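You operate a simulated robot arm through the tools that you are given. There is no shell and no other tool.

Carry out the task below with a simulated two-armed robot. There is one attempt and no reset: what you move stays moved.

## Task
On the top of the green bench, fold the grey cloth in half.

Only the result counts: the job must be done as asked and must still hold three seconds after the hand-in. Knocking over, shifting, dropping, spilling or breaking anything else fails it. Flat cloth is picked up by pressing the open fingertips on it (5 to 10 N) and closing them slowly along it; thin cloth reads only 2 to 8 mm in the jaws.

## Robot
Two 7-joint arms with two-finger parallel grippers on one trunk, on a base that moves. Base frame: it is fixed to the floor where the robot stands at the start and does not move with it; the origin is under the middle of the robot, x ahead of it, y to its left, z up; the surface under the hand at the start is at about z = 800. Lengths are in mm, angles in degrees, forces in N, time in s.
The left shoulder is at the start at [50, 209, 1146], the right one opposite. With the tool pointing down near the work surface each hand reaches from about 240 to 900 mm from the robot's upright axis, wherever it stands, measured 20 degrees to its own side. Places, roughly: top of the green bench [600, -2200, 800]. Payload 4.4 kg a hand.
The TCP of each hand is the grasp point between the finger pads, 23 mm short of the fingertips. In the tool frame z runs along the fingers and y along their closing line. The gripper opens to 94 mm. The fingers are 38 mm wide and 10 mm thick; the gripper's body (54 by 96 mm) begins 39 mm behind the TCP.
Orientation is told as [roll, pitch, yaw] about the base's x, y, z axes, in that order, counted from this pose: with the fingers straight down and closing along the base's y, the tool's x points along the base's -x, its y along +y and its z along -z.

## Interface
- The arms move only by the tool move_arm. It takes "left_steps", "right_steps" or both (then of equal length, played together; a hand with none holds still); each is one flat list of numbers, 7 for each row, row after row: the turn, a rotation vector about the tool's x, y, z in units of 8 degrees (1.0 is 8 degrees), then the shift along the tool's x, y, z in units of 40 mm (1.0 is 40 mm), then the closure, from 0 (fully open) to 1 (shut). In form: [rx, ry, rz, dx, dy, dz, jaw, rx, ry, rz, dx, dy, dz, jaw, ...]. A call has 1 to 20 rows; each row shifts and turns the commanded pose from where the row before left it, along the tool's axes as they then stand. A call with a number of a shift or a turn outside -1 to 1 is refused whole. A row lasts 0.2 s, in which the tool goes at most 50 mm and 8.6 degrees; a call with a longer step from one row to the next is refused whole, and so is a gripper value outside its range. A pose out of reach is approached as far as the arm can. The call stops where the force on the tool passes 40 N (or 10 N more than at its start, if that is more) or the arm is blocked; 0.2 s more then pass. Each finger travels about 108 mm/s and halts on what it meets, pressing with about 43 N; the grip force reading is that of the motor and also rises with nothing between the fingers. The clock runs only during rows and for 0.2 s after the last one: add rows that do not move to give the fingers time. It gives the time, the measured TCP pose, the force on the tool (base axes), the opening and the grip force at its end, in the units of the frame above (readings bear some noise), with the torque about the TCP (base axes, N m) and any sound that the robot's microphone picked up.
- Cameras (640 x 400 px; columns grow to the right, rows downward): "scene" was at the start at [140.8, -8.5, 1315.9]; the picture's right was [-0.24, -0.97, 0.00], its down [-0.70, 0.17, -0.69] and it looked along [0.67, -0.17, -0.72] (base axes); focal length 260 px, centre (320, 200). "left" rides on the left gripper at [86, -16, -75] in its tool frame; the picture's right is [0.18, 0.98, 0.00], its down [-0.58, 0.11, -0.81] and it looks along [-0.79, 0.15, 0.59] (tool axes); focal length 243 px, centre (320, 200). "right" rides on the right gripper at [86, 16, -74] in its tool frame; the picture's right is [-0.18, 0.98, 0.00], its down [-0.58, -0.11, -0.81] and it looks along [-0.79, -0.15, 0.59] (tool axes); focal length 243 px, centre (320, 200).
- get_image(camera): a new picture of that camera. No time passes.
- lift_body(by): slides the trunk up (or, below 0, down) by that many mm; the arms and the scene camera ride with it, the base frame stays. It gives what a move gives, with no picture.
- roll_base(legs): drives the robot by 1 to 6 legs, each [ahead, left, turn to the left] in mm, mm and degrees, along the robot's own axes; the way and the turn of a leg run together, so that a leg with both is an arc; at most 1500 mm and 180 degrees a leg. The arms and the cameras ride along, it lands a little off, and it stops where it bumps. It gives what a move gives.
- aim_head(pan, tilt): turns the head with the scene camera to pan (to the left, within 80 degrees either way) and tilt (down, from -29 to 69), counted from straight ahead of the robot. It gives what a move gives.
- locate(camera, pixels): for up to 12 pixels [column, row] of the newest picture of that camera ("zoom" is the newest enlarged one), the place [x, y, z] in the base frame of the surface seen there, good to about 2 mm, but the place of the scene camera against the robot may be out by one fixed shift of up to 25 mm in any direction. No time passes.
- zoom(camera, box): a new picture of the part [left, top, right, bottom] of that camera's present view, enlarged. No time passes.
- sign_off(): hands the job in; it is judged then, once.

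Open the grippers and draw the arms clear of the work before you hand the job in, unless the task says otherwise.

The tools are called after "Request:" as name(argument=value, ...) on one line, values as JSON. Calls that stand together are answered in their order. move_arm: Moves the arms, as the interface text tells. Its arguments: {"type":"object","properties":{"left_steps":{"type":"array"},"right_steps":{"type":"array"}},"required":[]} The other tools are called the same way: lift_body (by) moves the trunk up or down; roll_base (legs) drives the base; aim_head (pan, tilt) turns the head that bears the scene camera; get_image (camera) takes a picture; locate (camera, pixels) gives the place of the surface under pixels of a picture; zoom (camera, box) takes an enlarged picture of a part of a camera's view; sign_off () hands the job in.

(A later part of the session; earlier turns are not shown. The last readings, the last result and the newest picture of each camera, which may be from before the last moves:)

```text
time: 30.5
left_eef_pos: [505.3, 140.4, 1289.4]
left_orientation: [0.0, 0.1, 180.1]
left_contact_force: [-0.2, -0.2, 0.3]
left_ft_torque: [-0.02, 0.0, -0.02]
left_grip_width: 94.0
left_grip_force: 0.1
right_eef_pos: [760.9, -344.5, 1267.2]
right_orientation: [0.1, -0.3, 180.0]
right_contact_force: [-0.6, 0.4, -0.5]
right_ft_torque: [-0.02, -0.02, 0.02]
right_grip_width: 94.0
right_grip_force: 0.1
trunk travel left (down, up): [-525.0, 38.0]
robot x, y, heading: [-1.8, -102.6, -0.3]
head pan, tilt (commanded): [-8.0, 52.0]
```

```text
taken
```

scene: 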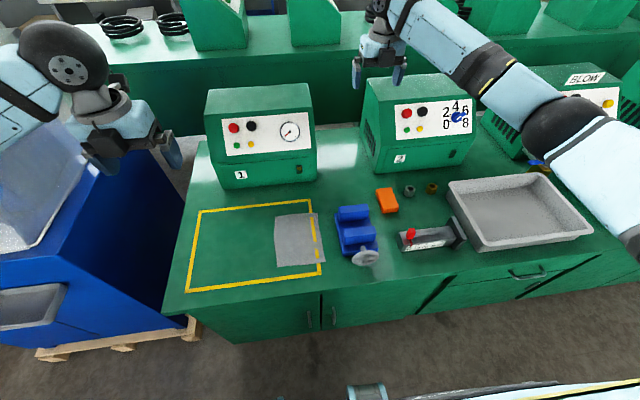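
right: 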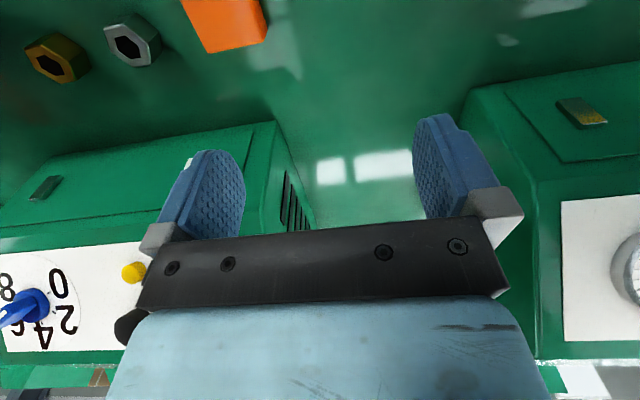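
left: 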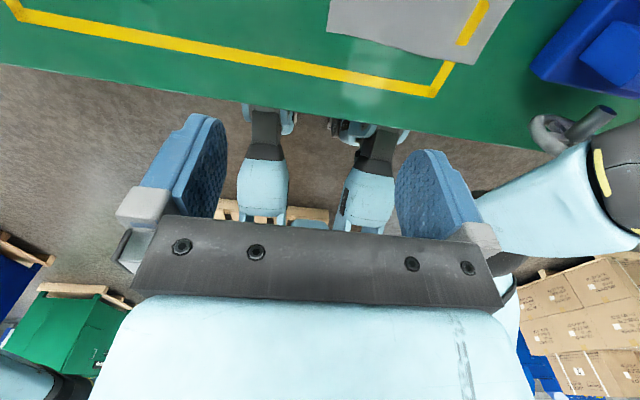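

The right arm now follows normally. I bring it back to x ≈ 505, mirroring the left hand.

Request:
move_arm(right_steps=[0, 0, 0, -0.9, 0, 0, 0, 0, 0, 0, -0.9, 0, 0, 0, 0, 0, 0, -0.9, 0, 0, 0, 0, 0, 0, -0.9, 0, 0, 0, 0, 0, 0, -0.9, 0, 0, 0, 0, 0, 0, -0.9, 0, 0, 0, 0, 0, 0, -0.9, 0, 0, 0])

Request:
get_image(camera="scene")

```text
time: 32.1
left_eef_pos: [504.7, 141.0, 1290.2]
left_orientation: [0.0, 0.2, 180.0]
left_contact_force: [-0.5, 0.7, 0.4]
left_ft_torque: [0.0, -0.02, 0.03]
left_grip_width: 93.9
left_grip_force: 0.1
right_eef_pos: [507.5, -345.4, 1266.9]
right_orientation: [0.0, -0.3, 180.0]
right_contact_force: [0.5, 0.2, 0.1]
right_ft_torque: [0.01, -0.01, -0.01]
right_grip_width: 93.8
right_grip_force: 0.1
trunk travel left (down, up): [-525.0, 38.0]
robot x, y, heading: [-0.9, -100.6, 0.1]
head pan, tilt (commanded): [-8.0, 52.0]
```

```text
taken
```

scene: 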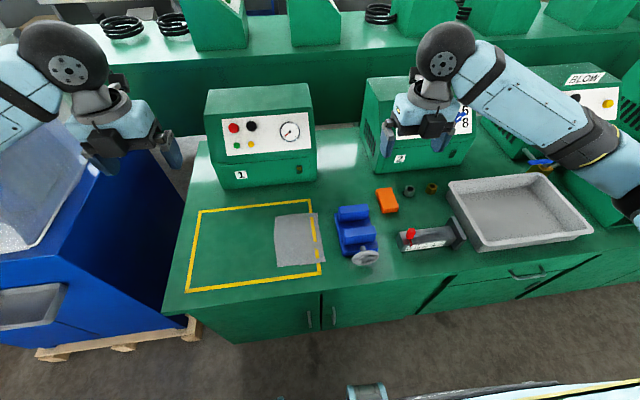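

The right arm is back in a good posture, symmetric with the left. Still high, I test the end of the planned fold: both hands pitched about 48 degrees so the fingers point ahead and down, lowered to the matching height.

Request:
move_arm(left_steps=[0, 0, 0, 0, 0, 1, 0, 0, 0, 0, 0, 0, 1, 0, 0, 0, 0, 0, 0, 1, 0, 0, 1, 0, 0, 0, 0, 0, 0, 1, 0, 0, 0, 0, 0, 0, 1, 0, 0, 0, 0, 0, 0, 1, 0, 0, 0, 0, 0, 0, 1, 0, 0, 0, 0, 0, 0, 1, 0, 0, 0, 0, 0], right_steps=[0, 0, 0, 0, 0, 1, 0, 0, 0, 0, 0, 0, 1, 0, 0, 0, 0, 0, 0, 0.5, 0, 0, 1, 0, 0, 0, 0, 0, 0, 1, 0, 0, 0, 0, 0, 0, 1, 0, 0, 0, 0, 0, 0, 1, 0, 0, 0, 0, 0, 0, 1, 0, 0, 0, 0, 0, 0, 1, 0, 0, 0, 0, 0])

Request:
get_image(camera="scene")

```text
time: 34.1
left_eef_pos: [505.2, 141.0, 1169.3]
left_orientation: [0.0, 48.2, 179.9]
left_contact_force: [0.3, 0.4, 0.3]
left_ft_torque: [0.0, 0.01, -0.02]
left_grip_width: 94.1
left_grip_force: 0.1
right_eef_pos: [507.1, -343.3, 1166.8]
right_orientation: [0.1, 47.9, -179.9]
right_contact_force: [0.3, -0.1, -0.6]
right_ft_torque: [0.02, 0.0, 0.0]
right_grip_width: 94.2
right_grip_force: 0.1
trunk travel left (down, up): [-525.0, 38.0]
robot x, y, heading: [-2.2, -103.5, -0.4]
head pan, tilt (commanded): [-8.0, 52.0]
```

```text
taken
```

scene: 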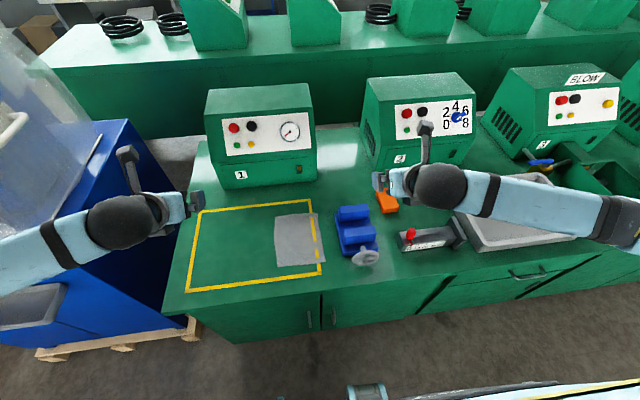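

Both hands reach the 48-degree pitch at the matching height. I now bring them together to the cloth-edge spacing (y ≈ -43 and -162), still in the air, to check that the hands and wrists clear each other.

Request:
move_arm(left_steps=[0, 0, 0, 0, 0.92, 0, 0, 0, 0, 0, 0, 0.92, 0, 0, 0, 0, 0, 0, 0.92, 0, 0, 0, 0, 0, 0, 0.92, 0, 0, 0, 0, 0, 0, 0.92, 0, 0], right_steps=[0, 0, 0, 0, -0.9, 0, 0, 0, 0, 0, 0, -0.9, 0, 0, 0, 0, 0, 0, -0.9, 0, 0, 0, 0, 0, 0, -0.9, 0, 0, 0, 0, 0, 0, -0.9, 0, 0])

Request:
get_image(camera="scene")

```text
time: 35.3
left_eef_pos: [505.3, -42.9, 1169.1]
left_orientation: [-0.1, 48.0, 180.0]
left_contact_force: [-2.7, 5.5, 0.3]
left_ft_torque: [-0.18, -0.03, -0.32]
left_grip_width: 91.4
left_grip_force: 0.1
right_eef_pos: [510.9, -162.3, 1165.9]
right_orientation: [0.2, 47.8, 180.0]
right_contact_force: [1.6, -5.5, -0.4]
right_ft_torque: [0.19, 0.02, 0.1]
right_grip_width: 91.0
right_grip_force: 0.1
trunk travel left (down, up): [-525.0, 38.0]
robot x, y, heading: [1.3, -105.3, -0.0]
head pan, tilt (commanded): [-8.0, 52.0]
```

```text
taken
```

scene: 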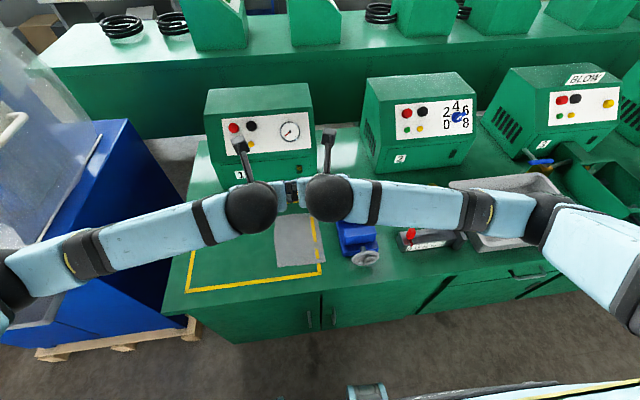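

The outer finger sides touched lightly at 5.5 N because the jaws are fully open; with the jaws partly closed there will be room. I separate the hands a little while closing the jaws, and check the forearm heights against the blue crate on the left.

Request:
move_arm(left_steps=[0, 0, 0, 0, -0.3, 0, 0.1, 0, 0, 0, 0, 0, 0, 0.6, 0, 0, 0, 0, 0, 0, 0.6, 0, 0, 0, 0, 0, 0, 0.6], right_steps=[0, 0, 0, 0, 0.3, 0, 0.1, 0, 0, 0, 0, 0, 0, 0.6, 0, 0, 0, 0, 0, 0, 0.6, 0, 0, 0, 0, 0, 0, 0.6])

Request:
locate(camera="scene", pixels=[[10, 290], [85, 255], [150, 230], [210, 212], [130, 125], [100, 180], [180, 225], [120, 300], [190, 320], [60, 200], [320, 295], [165, 315]])

```text
time: 36.3
left_eef_pos: [504.9, -32.2, 1169.1]
left_orientation: [0.0, 48.0, 180.0]
left_contact_force: [-0.5, 0.5, 0.2]
left_ft_torque: [0.0, 0.02, 0.01]
left_grip_width: 37.5
left_grip_force: 0.0
right_eef_pos: [508.8, -175.3, 1165.5]
right_orientation: [0.0, 47.8, -180.1]
right_contact_force: [-0.8, -0.2, 0.0]
right_ft_torque: [0.0, -0.02, 0.01]
right_grip_width: 37.2
right_grip_force: 0.0
trunk travel left (down, up): [-525.0, 38.0]
robot x, y, heading: [-1.5, -104.4, -0.2]
head pan, tilt (commanded): [-8.0, 52.0]
```

```text
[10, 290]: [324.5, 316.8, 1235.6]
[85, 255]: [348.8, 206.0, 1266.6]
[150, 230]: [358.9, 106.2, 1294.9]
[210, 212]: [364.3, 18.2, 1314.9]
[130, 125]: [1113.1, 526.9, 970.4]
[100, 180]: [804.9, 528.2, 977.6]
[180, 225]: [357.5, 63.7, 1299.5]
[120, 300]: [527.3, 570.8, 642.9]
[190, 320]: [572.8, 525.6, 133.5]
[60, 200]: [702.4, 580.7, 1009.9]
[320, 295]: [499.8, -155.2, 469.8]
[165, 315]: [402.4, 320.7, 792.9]
```

With the jaws at 37 mm the hands are free of each other, and the elbows are clear of the crate (y > 515). I pitch the hands back upright and move them over the far edge (x ≈ 693, y -44 and -160), still at the raised height.

Request:
move_arm(left_steps=[0, -1, 0, 0, 0, 0, 0.6, 0, -1, 0, 0, 0, 0, 0.6, 0, -1, 0, 0, 0, 0, 0.6, 0, -1, 0, 0, 0, 0, 0.6, 0, -1, 0, 0, 0, 0, 0.6, 0, -1, 0, 0, 0, 0, 0.6, 0, 0, 0, 0.94, 0.06, 0, 0.6, 0, 0, 0, 0.94, 0.06, 0, 0.6, 0, 0, 0, 0.94, 0.06, 0, 0.6, 0, 0, 0, 0.94, 0.06, 0, 0.6, 0, 0, 0, 0.94, 0.06, 0, 0.7], right_steps=[0, -1, 0, 0, 0, 0, 0.6, 0, -1, 0, 0, 0, 0, 0.6, 0, -1, 0, 0, 0, 0, 0.6, 0, -1, 0, 0, 0, 0, 0.6, 0, -1, 0, 0, 0, 0, 0.6, 0, -1, 0, 0, 0, 0, 0.6, 0, 0, 0, 0.92, -0.0725, 0, 0.6, 0, 0, 0, 0.92, -0.0725, 0, 0.6, 0, 0, 0, 0.92, -0.0725, 0, 0.6, 0, 0, 0, 0.92, -0.0725, 0, 0.6, 0, 0, 0, 0.92, -0.0725, 0, 0.7])

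Request:
get_image(camera="scene")

```text
time: 38.7
left_eef_pos: [694.9, -40.2, 1169.7]
left_orientation: [0.1, -0.2, -180.0]
left_contact_force: [-0.2, 0.2, 0.7]
left_ft_torque: [0.02, 0.02, 0.0]
left_grip_width: 28.3
left_grip_force: 0.2
right_eef_pos: [697.1, -161.4, 1162.6]
right_orientation: [0.0, -0.4, 180.0]
right_contact_force: [0.9, -0.2, 0.2]
right_ft_torque: [-0.01, 0.05, 0.0]
right_grip_width: 28.2
right_grip_force: 0.0
trunk travel left (down, up): [-525.0, 38.0]
robot x, y, heading: [3.0, -103.0, 0.1]
head pan, tilt (commanded): [-8.0, 52.0]
```

```text
taken
```

scene: 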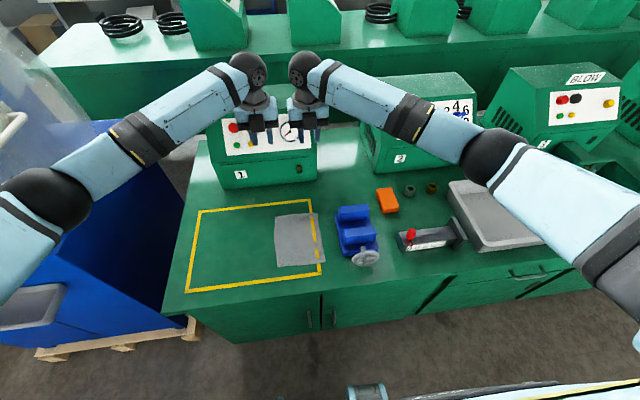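

Both hands hover side by side over the far edge. Before lowering the trunk 300 mm, I check how high the elbows and forearms are above the tray, machine 2 and the crate.

Request:
locate(camera="scene", pixels=[[490, 160], [550, 210], [420, 120], [465, 150], [50, 200], [120, 150], [450, 190], [500, 250], [410, 155], [440, 80], [340, 85], [600, 230]])

```text
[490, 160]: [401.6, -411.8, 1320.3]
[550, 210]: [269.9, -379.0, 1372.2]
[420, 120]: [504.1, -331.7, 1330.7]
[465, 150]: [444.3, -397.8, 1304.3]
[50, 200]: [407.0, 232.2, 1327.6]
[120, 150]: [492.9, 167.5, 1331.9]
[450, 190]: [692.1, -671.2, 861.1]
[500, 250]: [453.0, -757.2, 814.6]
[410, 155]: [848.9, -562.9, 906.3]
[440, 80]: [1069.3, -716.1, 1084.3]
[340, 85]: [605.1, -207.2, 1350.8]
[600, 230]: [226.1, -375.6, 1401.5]
```

After lowering 300 mm, the elbow undersides would stay about 50 mm above the slider and the vise. I lower the trunk by 290 mm.

Request:
lift_body(by=-290)

Request:
get_image(camera="scene")

Request:
get_image(camera="left")

Request:
get_image(camera="right")

```text
time: 41.6
left_eef_pos: [693.7, -40.6, 881.2]
left_orientation: [-0.1, 0.0, 180.0]
left_contact_force: [0.8, 0.3, -0.1]
left_ft_torque: [0.03, -0.01, 0.02]
left_grip_width: 28.2
left_grip_force: 0.0
right_eef_pos: [695.1, -159.4, 874.9]
right_orientation: [0.1, -0.3, 180.0]
right_contact_force: [-0.1, 0.0, 0.3]
right_ft_torque: [-0.03, -0.05, 0.02]
right_grip_width: 28.5
right_grip_force: 0.0
trunk travel left (down, up): [-235.0, 328.0]
robot x, y, heading: [-0.1, -101.4, -0.1]
head pan, tilt (commanded): [-8.0, 52.0]
```

```text
taken
```

scene: 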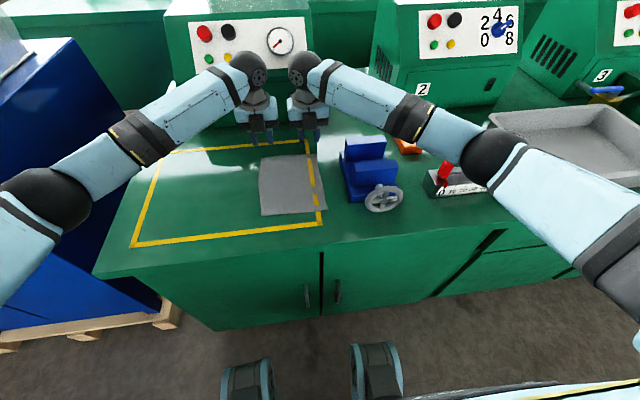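

```text
taken
```

left: 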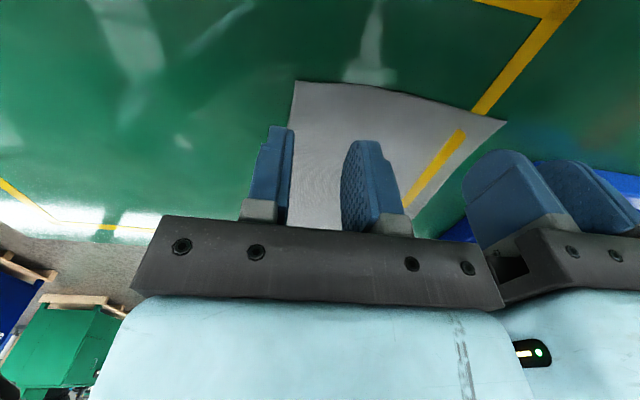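

```text
taken
```

right: 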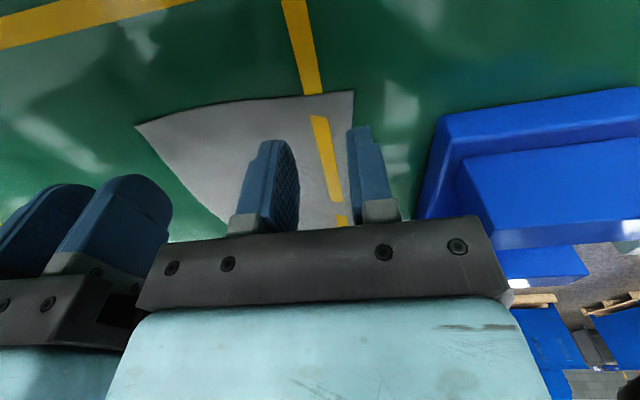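

The cloth's far corners now show clearly: left camera (295, 82) and (505, 122), right camera (353, 92) and (137, 127). I locate them along with points on the far edge.

Request:
locate(camera="left", pixels=[[296, 83], [503, 121], [350, 86], [400, 94], [450, 105], [291, 125]])

Request:
locate(camera="right", pixels=[[352, 93], [138, 127], [300, 97], [250, 101], [200, 110], [351, 130]])

```text
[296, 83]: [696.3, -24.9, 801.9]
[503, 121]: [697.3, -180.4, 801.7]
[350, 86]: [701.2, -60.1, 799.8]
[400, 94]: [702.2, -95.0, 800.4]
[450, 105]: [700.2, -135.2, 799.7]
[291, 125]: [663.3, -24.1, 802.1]
```

```text
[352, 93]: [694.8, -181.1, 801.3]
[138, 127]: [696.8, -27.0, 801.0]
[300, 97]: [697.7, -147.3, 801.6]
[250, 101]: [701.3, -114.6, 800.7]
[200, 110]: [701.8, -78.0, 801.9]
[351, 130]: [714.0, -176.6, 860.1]
```

The far edge is at x ≈ 698–702, with corners at (698, -23) and (698, -182). I shift the left hand 3.5 mm inward and lower both hands until the tips are about 6 mm above the cloth.

Request:
move_arm(left_steps=[0, 0, 0, 0, 0.045, 0.43, 0.7, 0, 0, 0, 0, 0.045, 0.43, 0.7, 0, 0, 0, 0, 0, 0.44, 0.7], right_steps=[0, 0, 0, 0, 0, 0.38, 0.7, 0, 0, 0, 0, 0, 0.38, 0.7, 0, 0, 0, 0, 0, 0.38, 0.7])

Request:
get_image(camera="left")

Request:
get_image(camera="right")

```text
time: 42.5
left_eef_pos: [691.5, -45.6, 829.1]
left_orientation: [-0.1, 0.0, 180.0]
left_contact_force: [0.2, 0.2, -0.1]
left_ft_torque: [0.0, -0.01, -0.01]
left_grip_width: 28.2
left_grip_force: 0.2
right_eef_pos: [696.0, -161.8, 826.9]
right_orientation: [0.1, -0.1, 180.0]
right_contact_force: [0.9, -0.5, -0.6]
right_ft_torque: [0.0, -0.04, 0.03]
right_grip_width: 28.1
right_grip_force: 0.1
trunk travel left (down, up): [-235.0, 328.0]
robot x, y, heading: [-1.0, -99.5, -0.2]
head pan, tilt (commanded): [-8.0, 52.0]
```

```text
taken
```

left: 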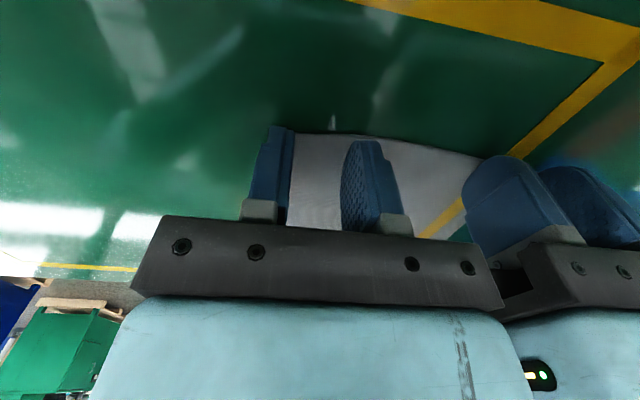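

```text
taken
```

right: 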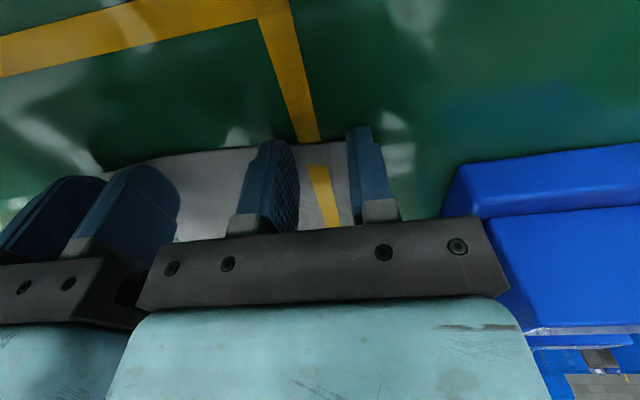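

The fingertips sit over the far edge at each corner, 4–6 mm above the cloth with no contact yet. I lower them in millimetre steps, watching the vertical force.

Request:
move_arm(left_steps=[0, 0, 0, 0, 0, 0.05, 0.7, 0, 0, 0, 0, 0, 0.05, 0.7, 0, 0, 0, 0, 0, 0.025, 0.7], right_steps=[0, 0, 0, 0, 0, 0.025, 0.7, 0, 0, 0, 0, 0, 0.025, 0.7, 0, 0, 0, 0, 0, 0.025, 0.7])

```text
time: 43.2
left_eef_pos: [693.4, -44.7, 824.5]
left_orientation: [0.1, 0.1, 180.1]
left_contact_force: [-0.7, -0.4, 1.5]
left_ft_torque: [0.0, 0.05, -0.01]
left_grip_width: 28.2
left_grip_force: 0.2
right_eef_pos: [695.3, -162.3, 823.9]
right_orientation: [0.1, -0.2, 180.0]
right_contact_force: [0.5, 0.6, 0.1]
right_ft_torque: [-0.02, -0.02, -0.01]
right_grip_width: 27.9
right_grip_force: 0.1
trunk travel left (down, up): [-235.0, 328.0]
robot x, y, heading: [1.0, -101.8, 0.0]
head pan, tilt (commanded): [-8.0, 52.0]
```

The left hand reads 1.5 N, about first contact, and the right still reads nothing. I lower both by another millimetre.

Request:
move_arm(left_steps=[0, 0, 0, 0, 0, 0.0125, 0.7, 0, 0, 0, 0, 0, 0.0125, 0.7], right_steps=[0, 0, 0, 0, 0, 0.0125, 0.7, 0, 0, 0, 0, 0, 0.0125, 0.7])

```text
time: 43.9
left_eef_pos: [693.2, -45.4, 823.5]
left_orientation: [0.0, 0.0, 180.0]
left_contact_force: [1.4, -0.6, 5.0]
left_ft_torque: [0.06, 0.0, -0.02]
left_grip_width: 28.1
left_grip_force: 0.1
right_eef_pos: [695.7, -160.7, 823.4]
right_orientation: [0.1, -0.3, 180.0]
right_contact_force: [0.6, -0.7, 2.7]
right_ft_torque: [0.0, 0.0, -0.03]
right_grip_width: 28.2
right_grip_force: 0.1
trunk travel left (down, up): [-235.0, 328.0]
robot x, y, heading: [-1.4, -101.8, -0.1]
head pan, tilt (commanded): [-8.0, 52.0]
```

The forces are now 5.0 N left and 2.7 N right, so both tips are on the cloth. I press slightly further to bring both to about 7 N.

Request:
move_arm(left_steps=[0, 0, 0, 0, 0, 0.0075, 0.7, 0, 0, 0, 0, 0, 0.0075, 0.7], right_steps=[0, 0, 0, 0, 0, 0.0175, 0.7, 0, 0, 0, 0, 0, 0.0175, 0.7])

```text
time: 44.5
left_eef_pos: [692.7, -45.7, 823.5]
left_orientation: [0.0, 0.2, 180.0]
left_contact_force: [2.3, 0.5, 12.9]
left_ft_torque: [0.11, 0.05, -0.03]
left_grip_width: 28.3
left_grip_force: 0.0
right_eef_pos: [694.9, -161.1, 824.6]
right_orientation: [0.2, 0.0, 180.0]
right_contact_force: [0.5, -0.4, 4.4]
right_ft_torque: [0.01, 0.01, 0.02]
right_grip_width: 27.9
right_grip_force: 0.0
trunk travel left (down, up): [-235.0, 328.0]
robot x, y, heading: [3.5, -102.6, -0.3]
head pan, tilt (commanded): [-8.0, 52.0]
```

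The left hand now presses 12.9 N, a little too much, and the right 4.4 N. I ease the left hand up 0.4 mm and lower the right 0.3 mm.

Request:
move_arm(left_steps=[0, 0, 0, 0, 0, -0.01, 0.7, 0, 0, 0, 0, 0, 0, 0.7], right_steps=[0, 0, 0, 0, 0, 0.008, 0.7, 0, 0, 0, 0, 0, 0, 0.7])

```text
time: 45.0
left_eef_pos: [692.2, -44.7, 824.7]
left_orientation: [0.0, 0.2, 180.0]
left_contact_force: [2.2, -0.2, 13.9]
left_ft_torque: [0.07, 0.06, -0.02]
left_grip_width: 28.2
left_grip_force: 0.0
right_eef_pos: [693.6, -160.2, 823.9]
right_orientation: [0.0, -0.1, 180.0]
right_contact_force: [1.1, 0.2, 6.1]
right_ft_torque: [0.09, 0.03, 0.0]
right_grip_width: 28.1
right_grip_force: 0.0
trunk travel left (down, up): [-235.0, 328.0]
robot x, y, heading: [-1.1, -103.2, 0.0]
head pan, tilt (commanded): [-8.0, 52.0]
```

The right hand is good at 6.1 N, but the left still reads 13.9 N. I raise the left another 0.6 mm.

Request:
move_arm(left_steps=[0, 0, 0, 0, 0, -0.015, 0.7, 0, 0, 0, 0, 0, 0, 0.7], right_steps=[0, 0, 0, 0, 0, 0, 0.7, 0, 0, 0, 0, 0, 0, 0.7])

```text
time: 45.6
left_eef_pos: [693.0, -45.6, 823.2]
left_orientation: [0.0, 0.2, 180.1]
left_contact_force: [2.5, -1.1, 12.9]
left_ft_torque: [0.01, 0.04, -0.01]
left_grip_width: 27.7
left_grip_force: 0.1
right_eef_pos: [693.5, -159.7, 823.9]
right_orientation: [0.0, -0.1, 179.9]
right_contact_force: [1.3, 0.1, 7.5]
right_ft_torque: [0.04, 0.0, 0.01]
right_grip_width: 28.2
right_grip_force: 0.0
trunk travel left (down, up): [-235.0, 328.0]
robot x, y, heading: [0.7, -102.8, 0.1]
head pan, tilt (commanded): [-8.0, 52.0]
```

The left force falls only slowly (12.9 N), so I raise the left hand a further 0.8 mm.

Request:
move_arm(left_steps=[0, 0, 0, 0, 0, -0.02, 0.7, 0, 0, 0, 0, 0, 0, 0.7], right_steps=[0, 0, 0, 0, 0, 0, 0.7, 0, 0, 0, 0, 0, 0, 0.7])

```text
time: 46.2
left_eef_pos: [691.9, -44.9, 824.2]
left_orientation: [0.0, 0.0, 180.0]
left_contact_force: [-0.8, -1.9, 6.8]
left_ft_torque: [0.02, 0.05, 0.02]
left_grip_width: 28.2
left_grip_force: 0.0
right_eef_pos: [694.7, -160.5, 824.8]
right_orientation: [0.1, -0.1, 180.0]
right_contact_force: [0.9, 0.4, 10.8]
right_ft_torque: [0.07, 0.02, -0.02]
right_grip_width: 28.4
right_grip_force: 0.0
trunk travel left (down, up): [-235.0, 328.0]
robot x, y, heading: [-3.0, -104.9, 0.0]
head pan, tilt (commanded): [-8.0, 52.0]
```

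The forces are 6.8 N left and 10.8 N right, which is suitable. I now close both grippers slowly along the cloth, easing the right hand up very slightly.

Request:
move_arm(left_steps=[0, 0, 0, 0, 0, 0, 0.72, 0, 0, 0, 0, 0, 0, 0.74, 0, 0, 0, 0, 0, 0, 0.76, 0, 0, 0, 0, 0, 0, 0.78, 0, 0, 0, 0, 0, 0, 0.8, 0, 0, 0, 0, 0, 0, 0.82], right_steps=[0, 0, 0, 0, 0, -0.007, 0.72, 0, 0, 0, 0, 0, 0, 0.74, 0, 0, 0, 0, 0, 0, 0.76, 0, 0, 0, 0, 0, 0, 0.78, 0, 0, 0, 0, 0, 0, 0.8, 0, 0, 0, 0, 0, 0, 0.82])

Request:
get_image(camera="left")

Request:
get_image(camera="right")

```text
time: 47.6
left_eef_pos: [692.4, -45.0, 823.5]
left_orientation: [0.0, 0.0, 180.0]
left_contact_force: [-0.6, -0.6, 0.3]
left_ft_torque: [-0.01, -0.01, 0.0]
left_grip_width: 17.1
left_grip_force: 0.1
right_eef_pos: [694.6, -161.2, 824.6]
right_orientation: [0.0, -0.1, 180.0]
right_contact_force: [0.1, -0.8, 16.3]
right_ft_torque: [0.04, 0.09, -0.02]
right_grip_width: 15.9
right_grip_force: 0.1
trunk travel left (down, up): [-235.0, 328.0]
robot x, y, heading: [3.0, -99.9, 0.1]
head pan, tilt (commanded): [-8.0, 52.0]
```

```text
taken
```

left: 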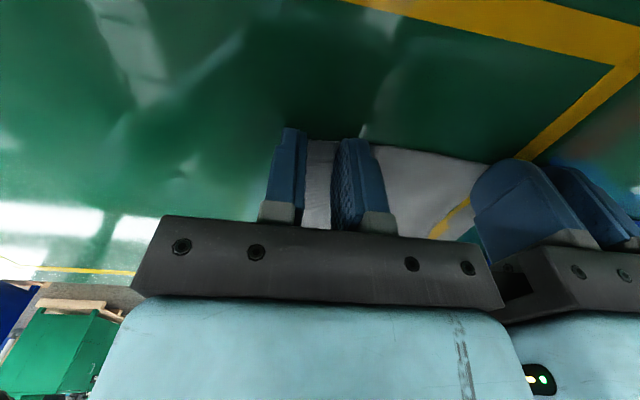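

```text
taken
```

right: 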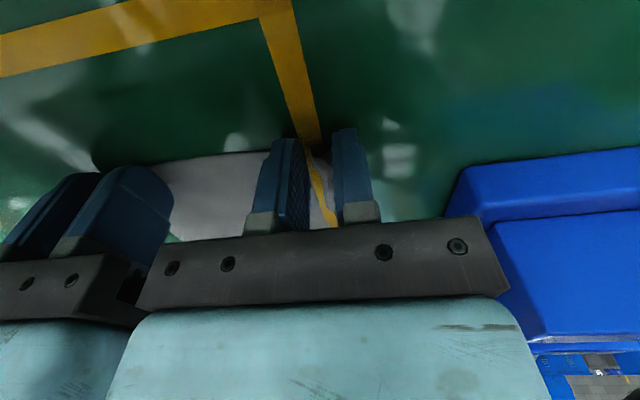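

The left hand has lost contact (0.3 N) while the right has risen to 16 N. I zoom in on both jaws to see whether cloth is gathering between the fingers.

Request:
zoom(camera="left", box=[220, 110, 460, 260])

Request:
zoom(camera="right", box=[200, 110, 440, 260])

```text
2.67 times, centred on (340, 185) of left
```

zoom: 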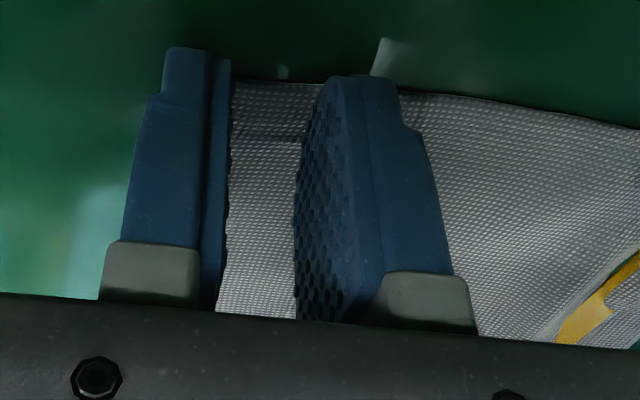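

```text
2.67 times, centred on (320, 185) of right
```

zoom: 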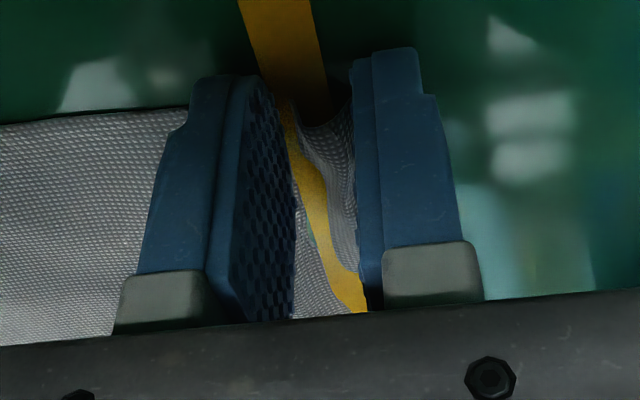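

The right jaw has a clear ridge of cloth forming, while the left has slipped without gathering. I finish closing the right hand slowly while easing it up slightly. I also lift the left 1 mm and reopen it, shifted 3 mm further onto the cloth.

Request:
move_arm(left_steps=[0, 0, 0, 0, 0, -0.05, 0.82, 0, 0, 0, 0, 0, 0, 0.78, 0, 0, 0, 0, 0.04, 0, 0.74, 0, 0, 0, 0, 0.035, 0, 0.7, 0, 0, 0, 0, 0, 0, 0.68, 0, 0, 0, 0, 0, 0, 0.68, 0, 0, 0, 0, 0, 0, 0.68, 0, 0, 0, 0, 0, 0, 0.68], right_steps=[0, 0, 0, 0, 0, -0.01, 0.84, 0, 0, 0, 0, 0, 0, 0.86, 0, 0, 0, 0, 0, 0, 0.88, 0, 0, 0, 0, 0, 0, 0.9, 0, 0, 0, 0, 0, 0, 0.92, 0, 0, 0, 0, 0, 0, 0.95, 0, 0, 0, 0, 0, 0, 0.98, 0, 0, 0, 0, 0, 0, 1.0])

Request:
zoom(camera="right", box=[200, 110, 440, 260])

Request:
zoom(camera="left", box=[220, 110, 460, 260])

```text
time: 49.5
left_eef_pos: [693.5, -48.6, 826.9]
left_orientation: [0.0, 0.0, 180.0]
left_contact_force: [0.0, 0.4, 0.0]
left_ft_torque: [-0.02, 0.02, -0.02]
left_grip_width: 30.2
left_grip_force: 0.1
right_eef_pos: [694.9, -161.6, 823.4]
right_orientation: [0.1, -0.2, 179.9]
right_contact_force: [-0.6, 0.5, 14.7]
right_ft_torque: [0.06, 0.09, 0.0]
right_grip_width: 1.8
right_grip_force: 42.6
trunk travel left (down, up): [-235.0, 328.0]
robot x, y, heading: [-0.2, -102.2, -0.1]
head pan, tilt (commanded): [-8.0, 52.0]
```

```text
2.67 times, centred on (320, 185) of right
```

zoom: 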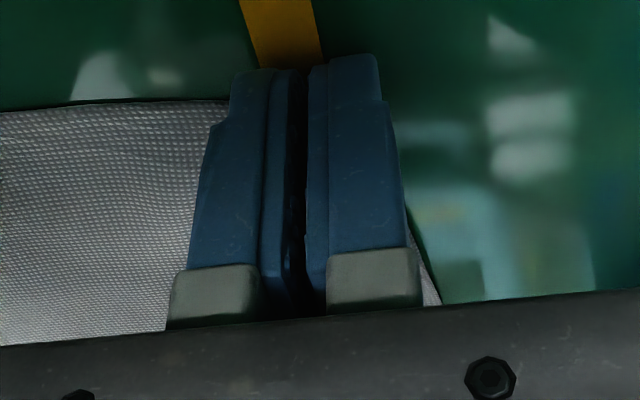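

```text
2.67 times, centred on (340, 185) of left
```

zoom: 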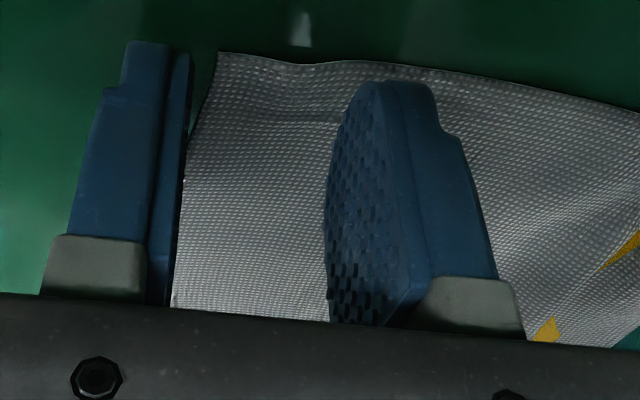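

The right jaw reads 1.8 mm at 42.6 N, so it likely holds the cloth. On the left, the cloth corner at zoom (222, 57) has moved inward next to the outer finger, so I locate it before placing the left hand again.

Request:
locate(camera="zoom", pixels=[[222, 57], [190, 180], [180, 280], [300, 66], [420, 72], [560, 98], [330, 110], [600, 130]])

Request:
get_image(camera="scene")

```text
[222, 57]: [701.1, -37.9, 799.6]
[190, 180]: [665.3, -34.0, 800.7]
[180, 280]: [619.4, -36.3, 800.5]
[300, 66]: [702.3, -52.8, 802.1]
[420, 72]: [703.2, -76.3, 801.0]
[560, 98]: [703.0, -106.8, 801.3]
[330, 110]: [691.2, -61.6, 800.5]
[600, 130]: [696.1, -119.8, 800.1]
```

```text
taken
```

scene: 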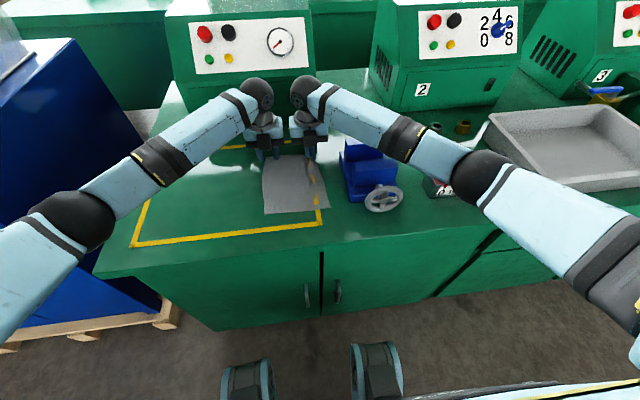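

The right pinch took up so much cloth that the left corner moved in to y ≈ -38. A left pinch there would put the two gripper bodies too close together. I open the right jaw slowly to flatten the ridge, and will redo both corners with a smaller bite.

Request:
move_arm(right_steps=[0, 0, 0, 0, 0, -0.005, 0.96, 0, 0, 0, 0, 0, 0, 0.92, 0, 0, 0, 0, 0, 0, 0.88, 0, 0, 0, 0, 0, 0, 0.84, 0, 0, 0, 0, 0, 0, 0.8, 0, 0, 0, 0, 0, 0, 0.76, 0, 0, 0, 0, 0, 0, 0.72, 0, 0, 0, 0, 0, 0, 0.69])

Request:
zoom(camera="right", box=[200, 110, 440, 260])

Request:
zoom(camera="left", box=[220, 110, 460, 260])

```text
time: 51.2
left_eef_pos: [693.7, -48.0, 828.5]
left_orientation: [-0.1, 0.0, 180.0]
left_contact_force: [-0.3, 0.6, 0.1]
left_ft_torque: [0.03, -0.01, -0.01]
left_grip_width: 30.2
left_grip_force: 0.0
right_eef_pos: [694.4, -159.7, 823.6]
right_orientation: [0.2, 0.0, 180.1]
right_contact_force: [0.3, -0.4, 15.1]
right_ft_torque: [0.13, 0.09, 0.03]
right_grip_width: 26.8
right_grip_force: 0.0
trunk travel left (down, up): [-235.0, 328.0]
robot x, y, heading: [-0.3, -99.0, 0.4]
head pan, tilt (commanded): [-8.0, 52.0]
```

```text
2.67 times, centred on (320, 185) of right
```

zoom: 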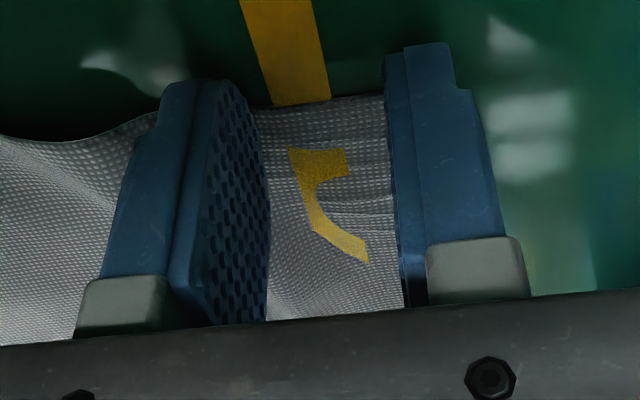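

```text
2.67 times, centred on (340, 185) of left
```

zoom: 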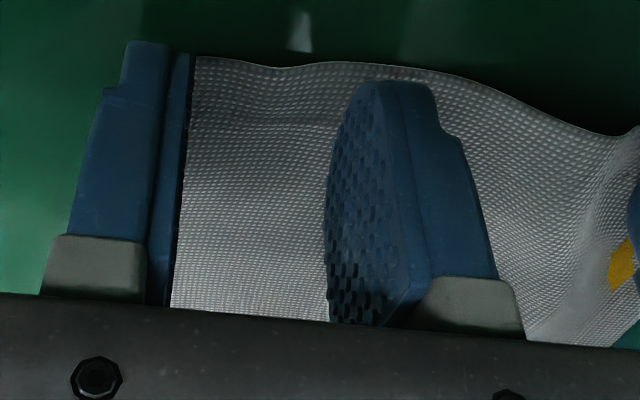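

The right jaw is open again and the cloth between its fingers is nearly flat. I raise both hands to see the cloth's resting shape.

Request:
move_arm(left_steps=[0, 0, 0, 0, 0, -0.5, 0.68, 0, 0, 0, 0, 0, -0.5, 0.68], right_steps=[0, 0, 0, 0, 0, -0.5, 0.69, 0, 0, 0, 0, 0, -0.5, 0.69])

Request:
zoom(camera="right", box=[80, 50, 400, 250])

Request:
zoom(camera="left", box=[220, 50, 540, 250])

Request:
zoom(camera="scene", box=[230, 110, 390, 230])

```text
time: 51.9
left_eef_pos: [693.2, -48.4, 866.8]
left_orientation: [0.0, 0.0, 180.0]
left_contact_force: [0.2, 0.1, -0.4]
left_ft_torque: [-0.02, 0.0, -0.02]
left_grip_width: 30.3
left_grip_force: 0.0
right_eef_pos: [694.5, -159.5, 863.0]
right_orientation: [0.1, -0.3, 179.9]
right_contact_force: [-0.7, 0.7, -0.2]
right_ft_torque: [0.0, 0.0, -0.01]
right_grip_width: 29.0
right_grip_force: 0.1
trunk travel left (down, up): [-235.0, 328.0]
robot x, y, heading: [-2.4, -104.7, 0.2]
head pan, tilt (commanded): [-8.0, 52.0]
```

```text
2.00 times, centred on (240, 150) of right
```

zoom: 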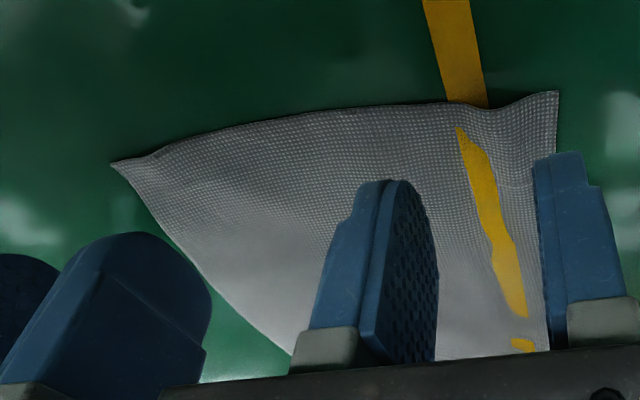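

```text
2.00 times, centred on (380, 150) of left
```

zoom: 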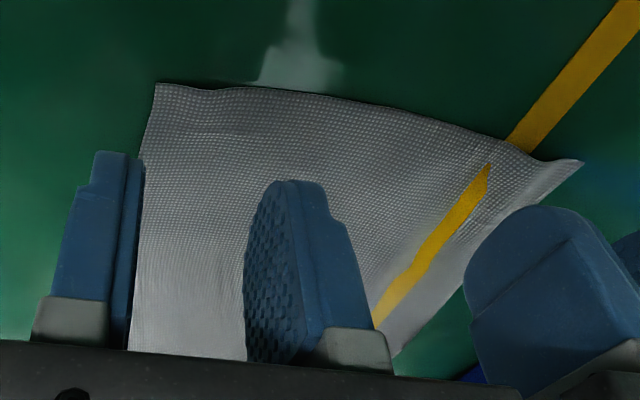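

```text
3.33 times, centred on (310, 170) of scene
```

zoom: 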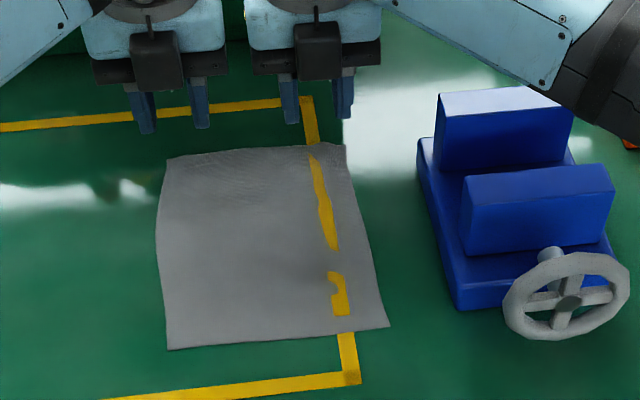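

The cloth has relaxed back to nearly flat. I take new gripper pictures and locate the corners at their current places.

Request:
get_image(camera="left")

Request:
get_image(camera="right")

Request:
locate(camera="left", pixels=[[299, 93], [509, 131], [350, 97], [400, 103], [450, 113], [292, 130], [287, 200]])

Request:
locate(camera="right", pixels=[[357, 97], [137, 132], [300, 102], [250, 105], [200, 115], [356, 120]])

Request:
locate(camera="zoom", pixels=[[169, 348], [387, 326], [168, 162], [343, 148], [157, 230]])

```text
taken
```

left: 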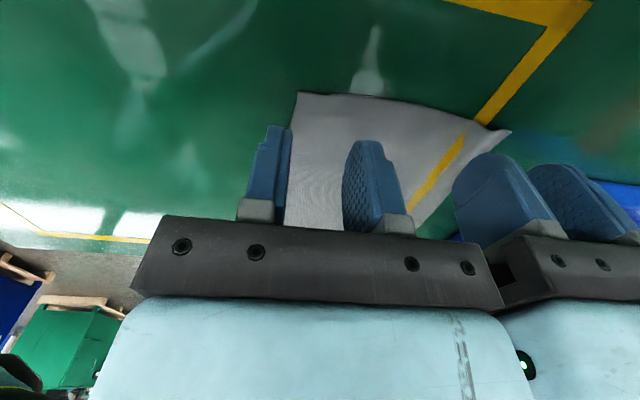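

```text
taken
```

right: 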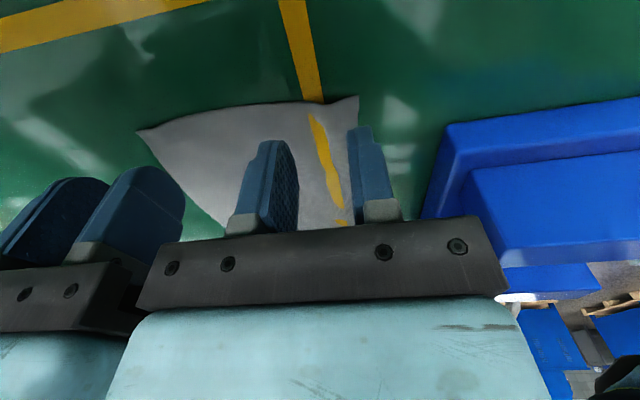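

```text
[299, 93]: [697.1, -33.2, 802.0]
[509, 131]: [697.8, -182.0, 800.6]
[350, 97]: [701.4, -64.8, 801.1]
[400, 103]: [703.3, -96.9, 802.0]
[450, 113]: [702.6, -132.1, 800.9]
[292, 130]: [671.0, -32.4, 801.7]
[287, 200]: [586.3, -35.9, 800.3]
```

```text
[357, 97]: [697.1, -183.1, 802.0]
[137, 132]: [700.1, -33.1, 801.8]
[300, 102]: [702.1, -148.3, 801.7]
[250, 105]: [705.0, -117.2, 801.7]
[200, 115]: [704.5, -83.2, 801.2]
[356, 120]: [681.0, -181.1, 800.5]
```

```text
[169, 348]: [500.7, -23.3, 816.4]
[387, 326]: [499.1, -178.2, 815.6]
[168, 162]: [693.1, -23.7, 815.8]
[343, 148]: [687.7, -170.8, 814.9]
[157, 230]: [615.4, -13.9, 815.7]
```

The far corners now lie at (699, -32) and (698, -183), and the near edge is at x ≈ 506. I set the jaws to 20 mm and place each outer finger just past the cloth's side edge, then lower to about 2 mm above the surface.

Request:
move_arm(left_steps=[0, 0, 0, 0.01, -0.105, 0, 0.75, 0, 0, 0, 0.01, -0.105, 0, 0.787, 0, 0, 0, 0, 0, 0.5, 0.787, 0, 0, 0, 0, 0, 0.5, 0.787, 0, 0, 0, 0, 0, 0.03, 0.787, 0, 0, 0, 0, 0, 0, 0.787], right_steps=[0, 0, 0, 0, 0.19, 0, 0.75, 0, 0, 0, 0, 0.19, 0, 0.787, 0, 0, 0, 0, 0, 0.45, 0.787, 0, 0, 0, 0, 0, 0.45, 0.787, 0, 0, 0, 0, 0, 0.03, 0.787, 0, 0, 0, 0, 0, 0, 0.787])

Request:
zoom(camera="right", box=[200, 110, 440, 260])

Request:
zoom(camera="left", box=[220, 110, 460, 260])

```text
time: 53.2
left_eef_pos: [695.2, -40.3, 825.3]
left_orientation: [0.0, -0.1, 180.0]
left_contact_force: [0.2, -0.3, 1.4]
left_ft_torque: [-0.01, 0.02, -0.01]
left_grip_width: 20.0
left_grip_force: 0.1
right_eef_pos: [695.9, -176.7, 825.2]
right_orientation: [0.1, -0.2, 180.0]
right_contact_force: [-0.4, 0.3, 0.0]
right_ft_torque: [-0.02, -0.03, 0.01]
right_grip_width: 20.0
right_grip_force: 0.1
trunk travel left (down, up): [-235.0, 328.0]
robot x, y, heading: [1.6, -100.2, -0.2]
head pan, tilt (commanded): [-8.0, 52.0]
```

```text
2.67 times, centred on (320, 185) of right
```

zoom: 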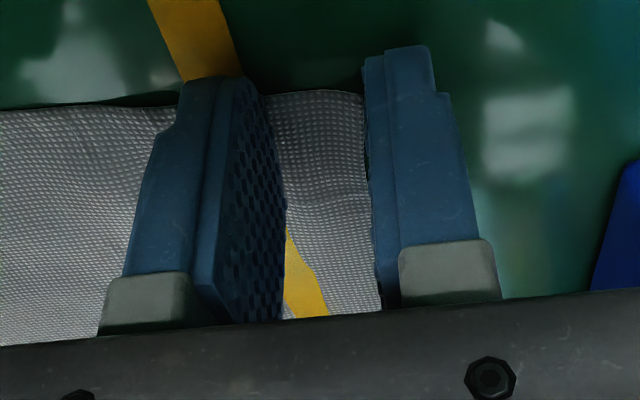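

```text
2.67 times, centred on (340, 185) of left
```

zoom: 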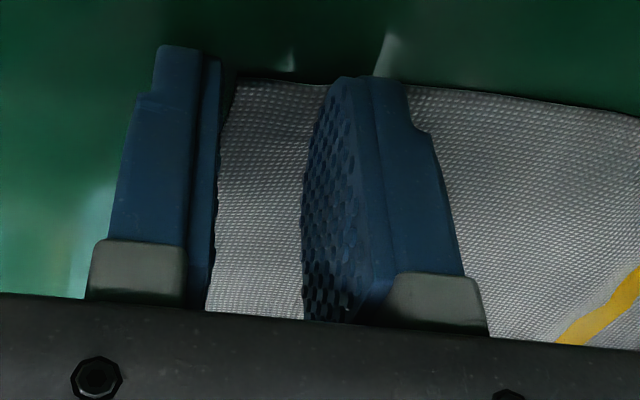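

Each outer finger stands just outside the cloth's side edge and each inner finger on the cloth, with the far edge at the fingertips. I lower both hands 1 mm and hold still to let the force settle.

Request:
move_arm(left_steps=[0, 0, 0, 0, 0, 0.02, 0.787, 0, 0, 0, 0, 0, 0, 0.787, 0, 0, 0, 0, 0, 0, 0.787, 0, 0, 0, 0, 0, 0, 0.787, 0, 0, 0, 0, 0, 0, 0.787], right_steps=[0, 0, 0, 0, 0, 0.035, 0.787, 0, 0, 0, 0, 0, 0, 0.787, 0, 0, 0, 0, 0, 0, 0.787, 0, 0, 0, 0, 0, 0, 0.787, 0, 0, 0, 0, 0, 0, 0.787])

```text
time: 54.5
left_eef_pos: [693.8, -38.5, 825.0]
left_orientation: [0.0, 0.0, 179.9]
left_contact_force: [0.8, -0.5, -0.3]
left_ft_torque: [-0.02, 0.0, -0.01]
left_grip_width: 20.0
left_grip_force: 0.0
right_eef_pos: [695.6, -175.6, 824.1]
right_orientation: [0.1, -0.2, 180.0]
right_contact_force: [1.1, 0.3, 0.0]
right_ft_torque: [0.03, 0.0, 0.0]
right_grip_width: 19.9
right_grip_force: 0.0
trunk travel left (down, up): [-235.0, 328.0]
robot x, y, heading: [-0.3, -99.6, -0.1]
head pan, tilt (commanded): [-8.0, 52.0]
```

No contact yet on either hand. I lower the left another 1.2 mm and the right 1 mm, then hold again.

Request:
move_arm(left_steps=[0, 0, 0, 0, 0, 0.03, 0.787, 0, 0, 0, 0, 0, 0, 0.787, 0, 0, 0, 0, 0, 0, 0.787, 0, 0, 0, 0, 0, 0, 0.787, 0, 0, 0, 0, 0, 0, 0.787], right_steps=[0, 0, 0, 0, 0, 0.025, 0.787, 0, 0, 0, 0, 0, 0, 0.787, 0, 0, 0, 0, 0, 0, 0.787, 0, 0, 0, 0, 0, 0, 0.787, 0, 0, 0, 0, 0, 0, 0.787])

```text
time: 55.6
left_eef_pos: [694.1, -39.8, 824.1]
left_orientation: [0.0, 0.1, 180.0]
left_contact_force: [0.0, -0.2, 2.8]
left_ft_torque: [-0.04, -0.02, 0.01]
left_grip_width: 20.1
left_grip_force: 0.0
right_eef_pos: [695.5, -176.4, 823.9]
right_orientation: [0.1, -0.4, 179.9]
right_contact_force: [1.6, -1.0, 6.4]
right_ft_torque: [0.07, -0.01, -0.05]
right_grip_width: 19.9
right_grip_force: 0.0
trunk travel left (down, up): [-235.0, 328.0]
robot x, y, heading: [-2.4, -103.1, 0.1]
head pan, tilt (commanded): [-8.0, 52.0]
```

The right presses 6.4 N and the left 2.8 N. I lower only the left a further 0.6 mm and hold.

Request:
move_arm(left_steps=[0, 0, 0, 0, 0, 0.013, 0.787, 0, 0, 0, 0, 0, 0, 0.787, 0, 0, 0, 0, 0, 0, 0.787, 0, 0, 0, 0, 0, 0, 0.787, 0, 0, 0, 0, 0, 0, 0.787], right_steps=[0, 0, 0, 0, 0, 0, 0.787, 0, 0, 0, 0, 0, 0, 0.787, 0, 0, 0, 0, 0, 0, 0.787, 0, 0, 0, 0, 0, 0, 0.787, 0, 0, 0, 0, 0, 0, 0.787])

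```text
time: 56.9
left_eef_pos: [694.7, -39.9, 824.2]
left_orientation: [0.0, 0.2, 180.0]
left_contact_force: [1.3, -0.5, 5.6]
left_ft_torque: [-0.14, -0.01, 0.0]
left_grip_width: 20.4
left_grip_force: 0.0
right_eef_pos: [695.0, -176.3, 825.1]
right_orientation: [0.1, -0.1, 180.0]
right_contact_force: [1.1, -0.8, 7.0]
right_ft_torque: [0.1, -0.05, -0.03]
right_grip_width: 19.9
right_grip_force: 0.2
trunk travel left (down, up): [-235.0, 328.0]
robot x, y, heading: [2.1, -101.7, -0.3]
head pan, tilt (commanded): [-8.0, 52.0]
```

The forces are 5.6 N and 7.0 N. I now close slowly while shifting each hand inward at half the closing rate, so the inner finger stays put and the outer one pushes the edge in. I do half of it, then look.

Request:
move_arm(left_steps=[0, 0, 0, 0, 0.018, 0.006, 0.802, 0, 0, 0, 0, 0.018, 0, 0.817, 0, 0, 0, 0, 0.018, 0, 0.832, 0, 0, 0, 0, 0.018, 0, 0.847, 0, 0, 0, 0, 0.018, 0, 0.862, 0, 0, 0, 0, 0.018, 0, 0.877, 0, 0, 0, 0, 0.018, 0, 0.892], right_steps=[0, 0, 0, 0, -0.018, 0, 0.802, 0, 0, 0, 0, -0.018, 0, 0.817, 0, 0, 0, 0, -0.018, 0, 0.832, 0, 0, 0, 0, -0.018, 0, 0.847, 0, 0, 0, 0, -0.018, 0, 0.862, 0, 0, 0, 0, -0.018, 0, 0.877, 0, 0, 0, 0, -0.018, 0, 0.892])

Request:
zoom(camera="right", box=[200, 110, 440, 260])

Request:
zoom(camera="left", box=[220, 110, 460, 260])

```text
time: 58.5
left_eef_pos: [694.6, -44.2, 824.6]
left_orientation: [0.0, 0.0, 180.0]
left_contact_force: [0.5, 3.1, 13.3]
left_ft_torque: [-0.08, 0.06, -0.01]
left_grip_width: 9.0
left_grip_force: 0.0
right_eef_pos: [694.0, -171.3, 825.1]
right_orientation: [0.1, -0.2, 180.0]
right_contact_force: [-0.3, -1.0, 1.0]
right_ft_torque: [-0.01, 0.04, 0.0]
right_grip_width: 10.0
right_grip_force: 0.1
trunk travel left (down, up): [-235.0, 328.0]
robot x, y, heading: [-2.1, -101.6, -0.0]
head pan, tilt (commanded): [-8.0, 52.0]
```

```text
2.67 times, centred on (320, 185) of right
```

zoom: 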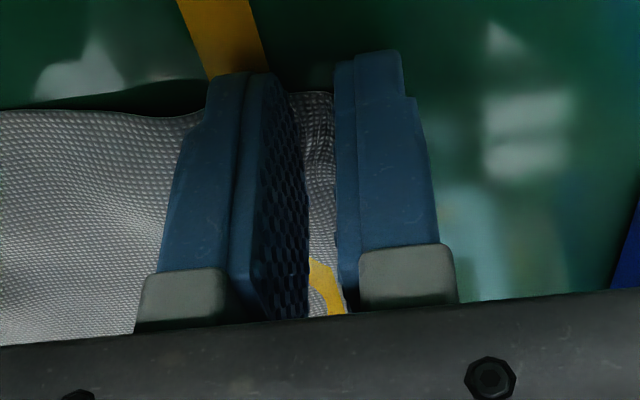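

```text
2.67 times, centred on (340, 185) of left
```

zoom: 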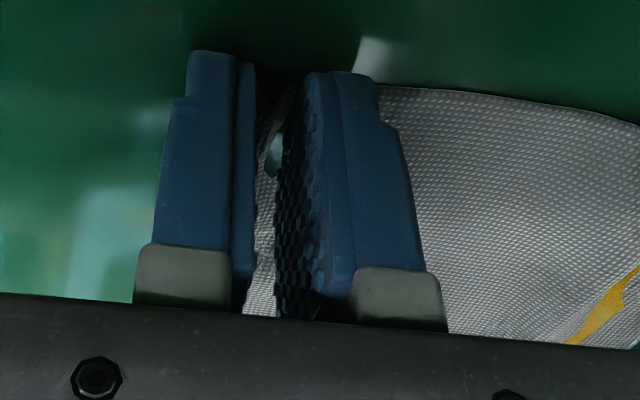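

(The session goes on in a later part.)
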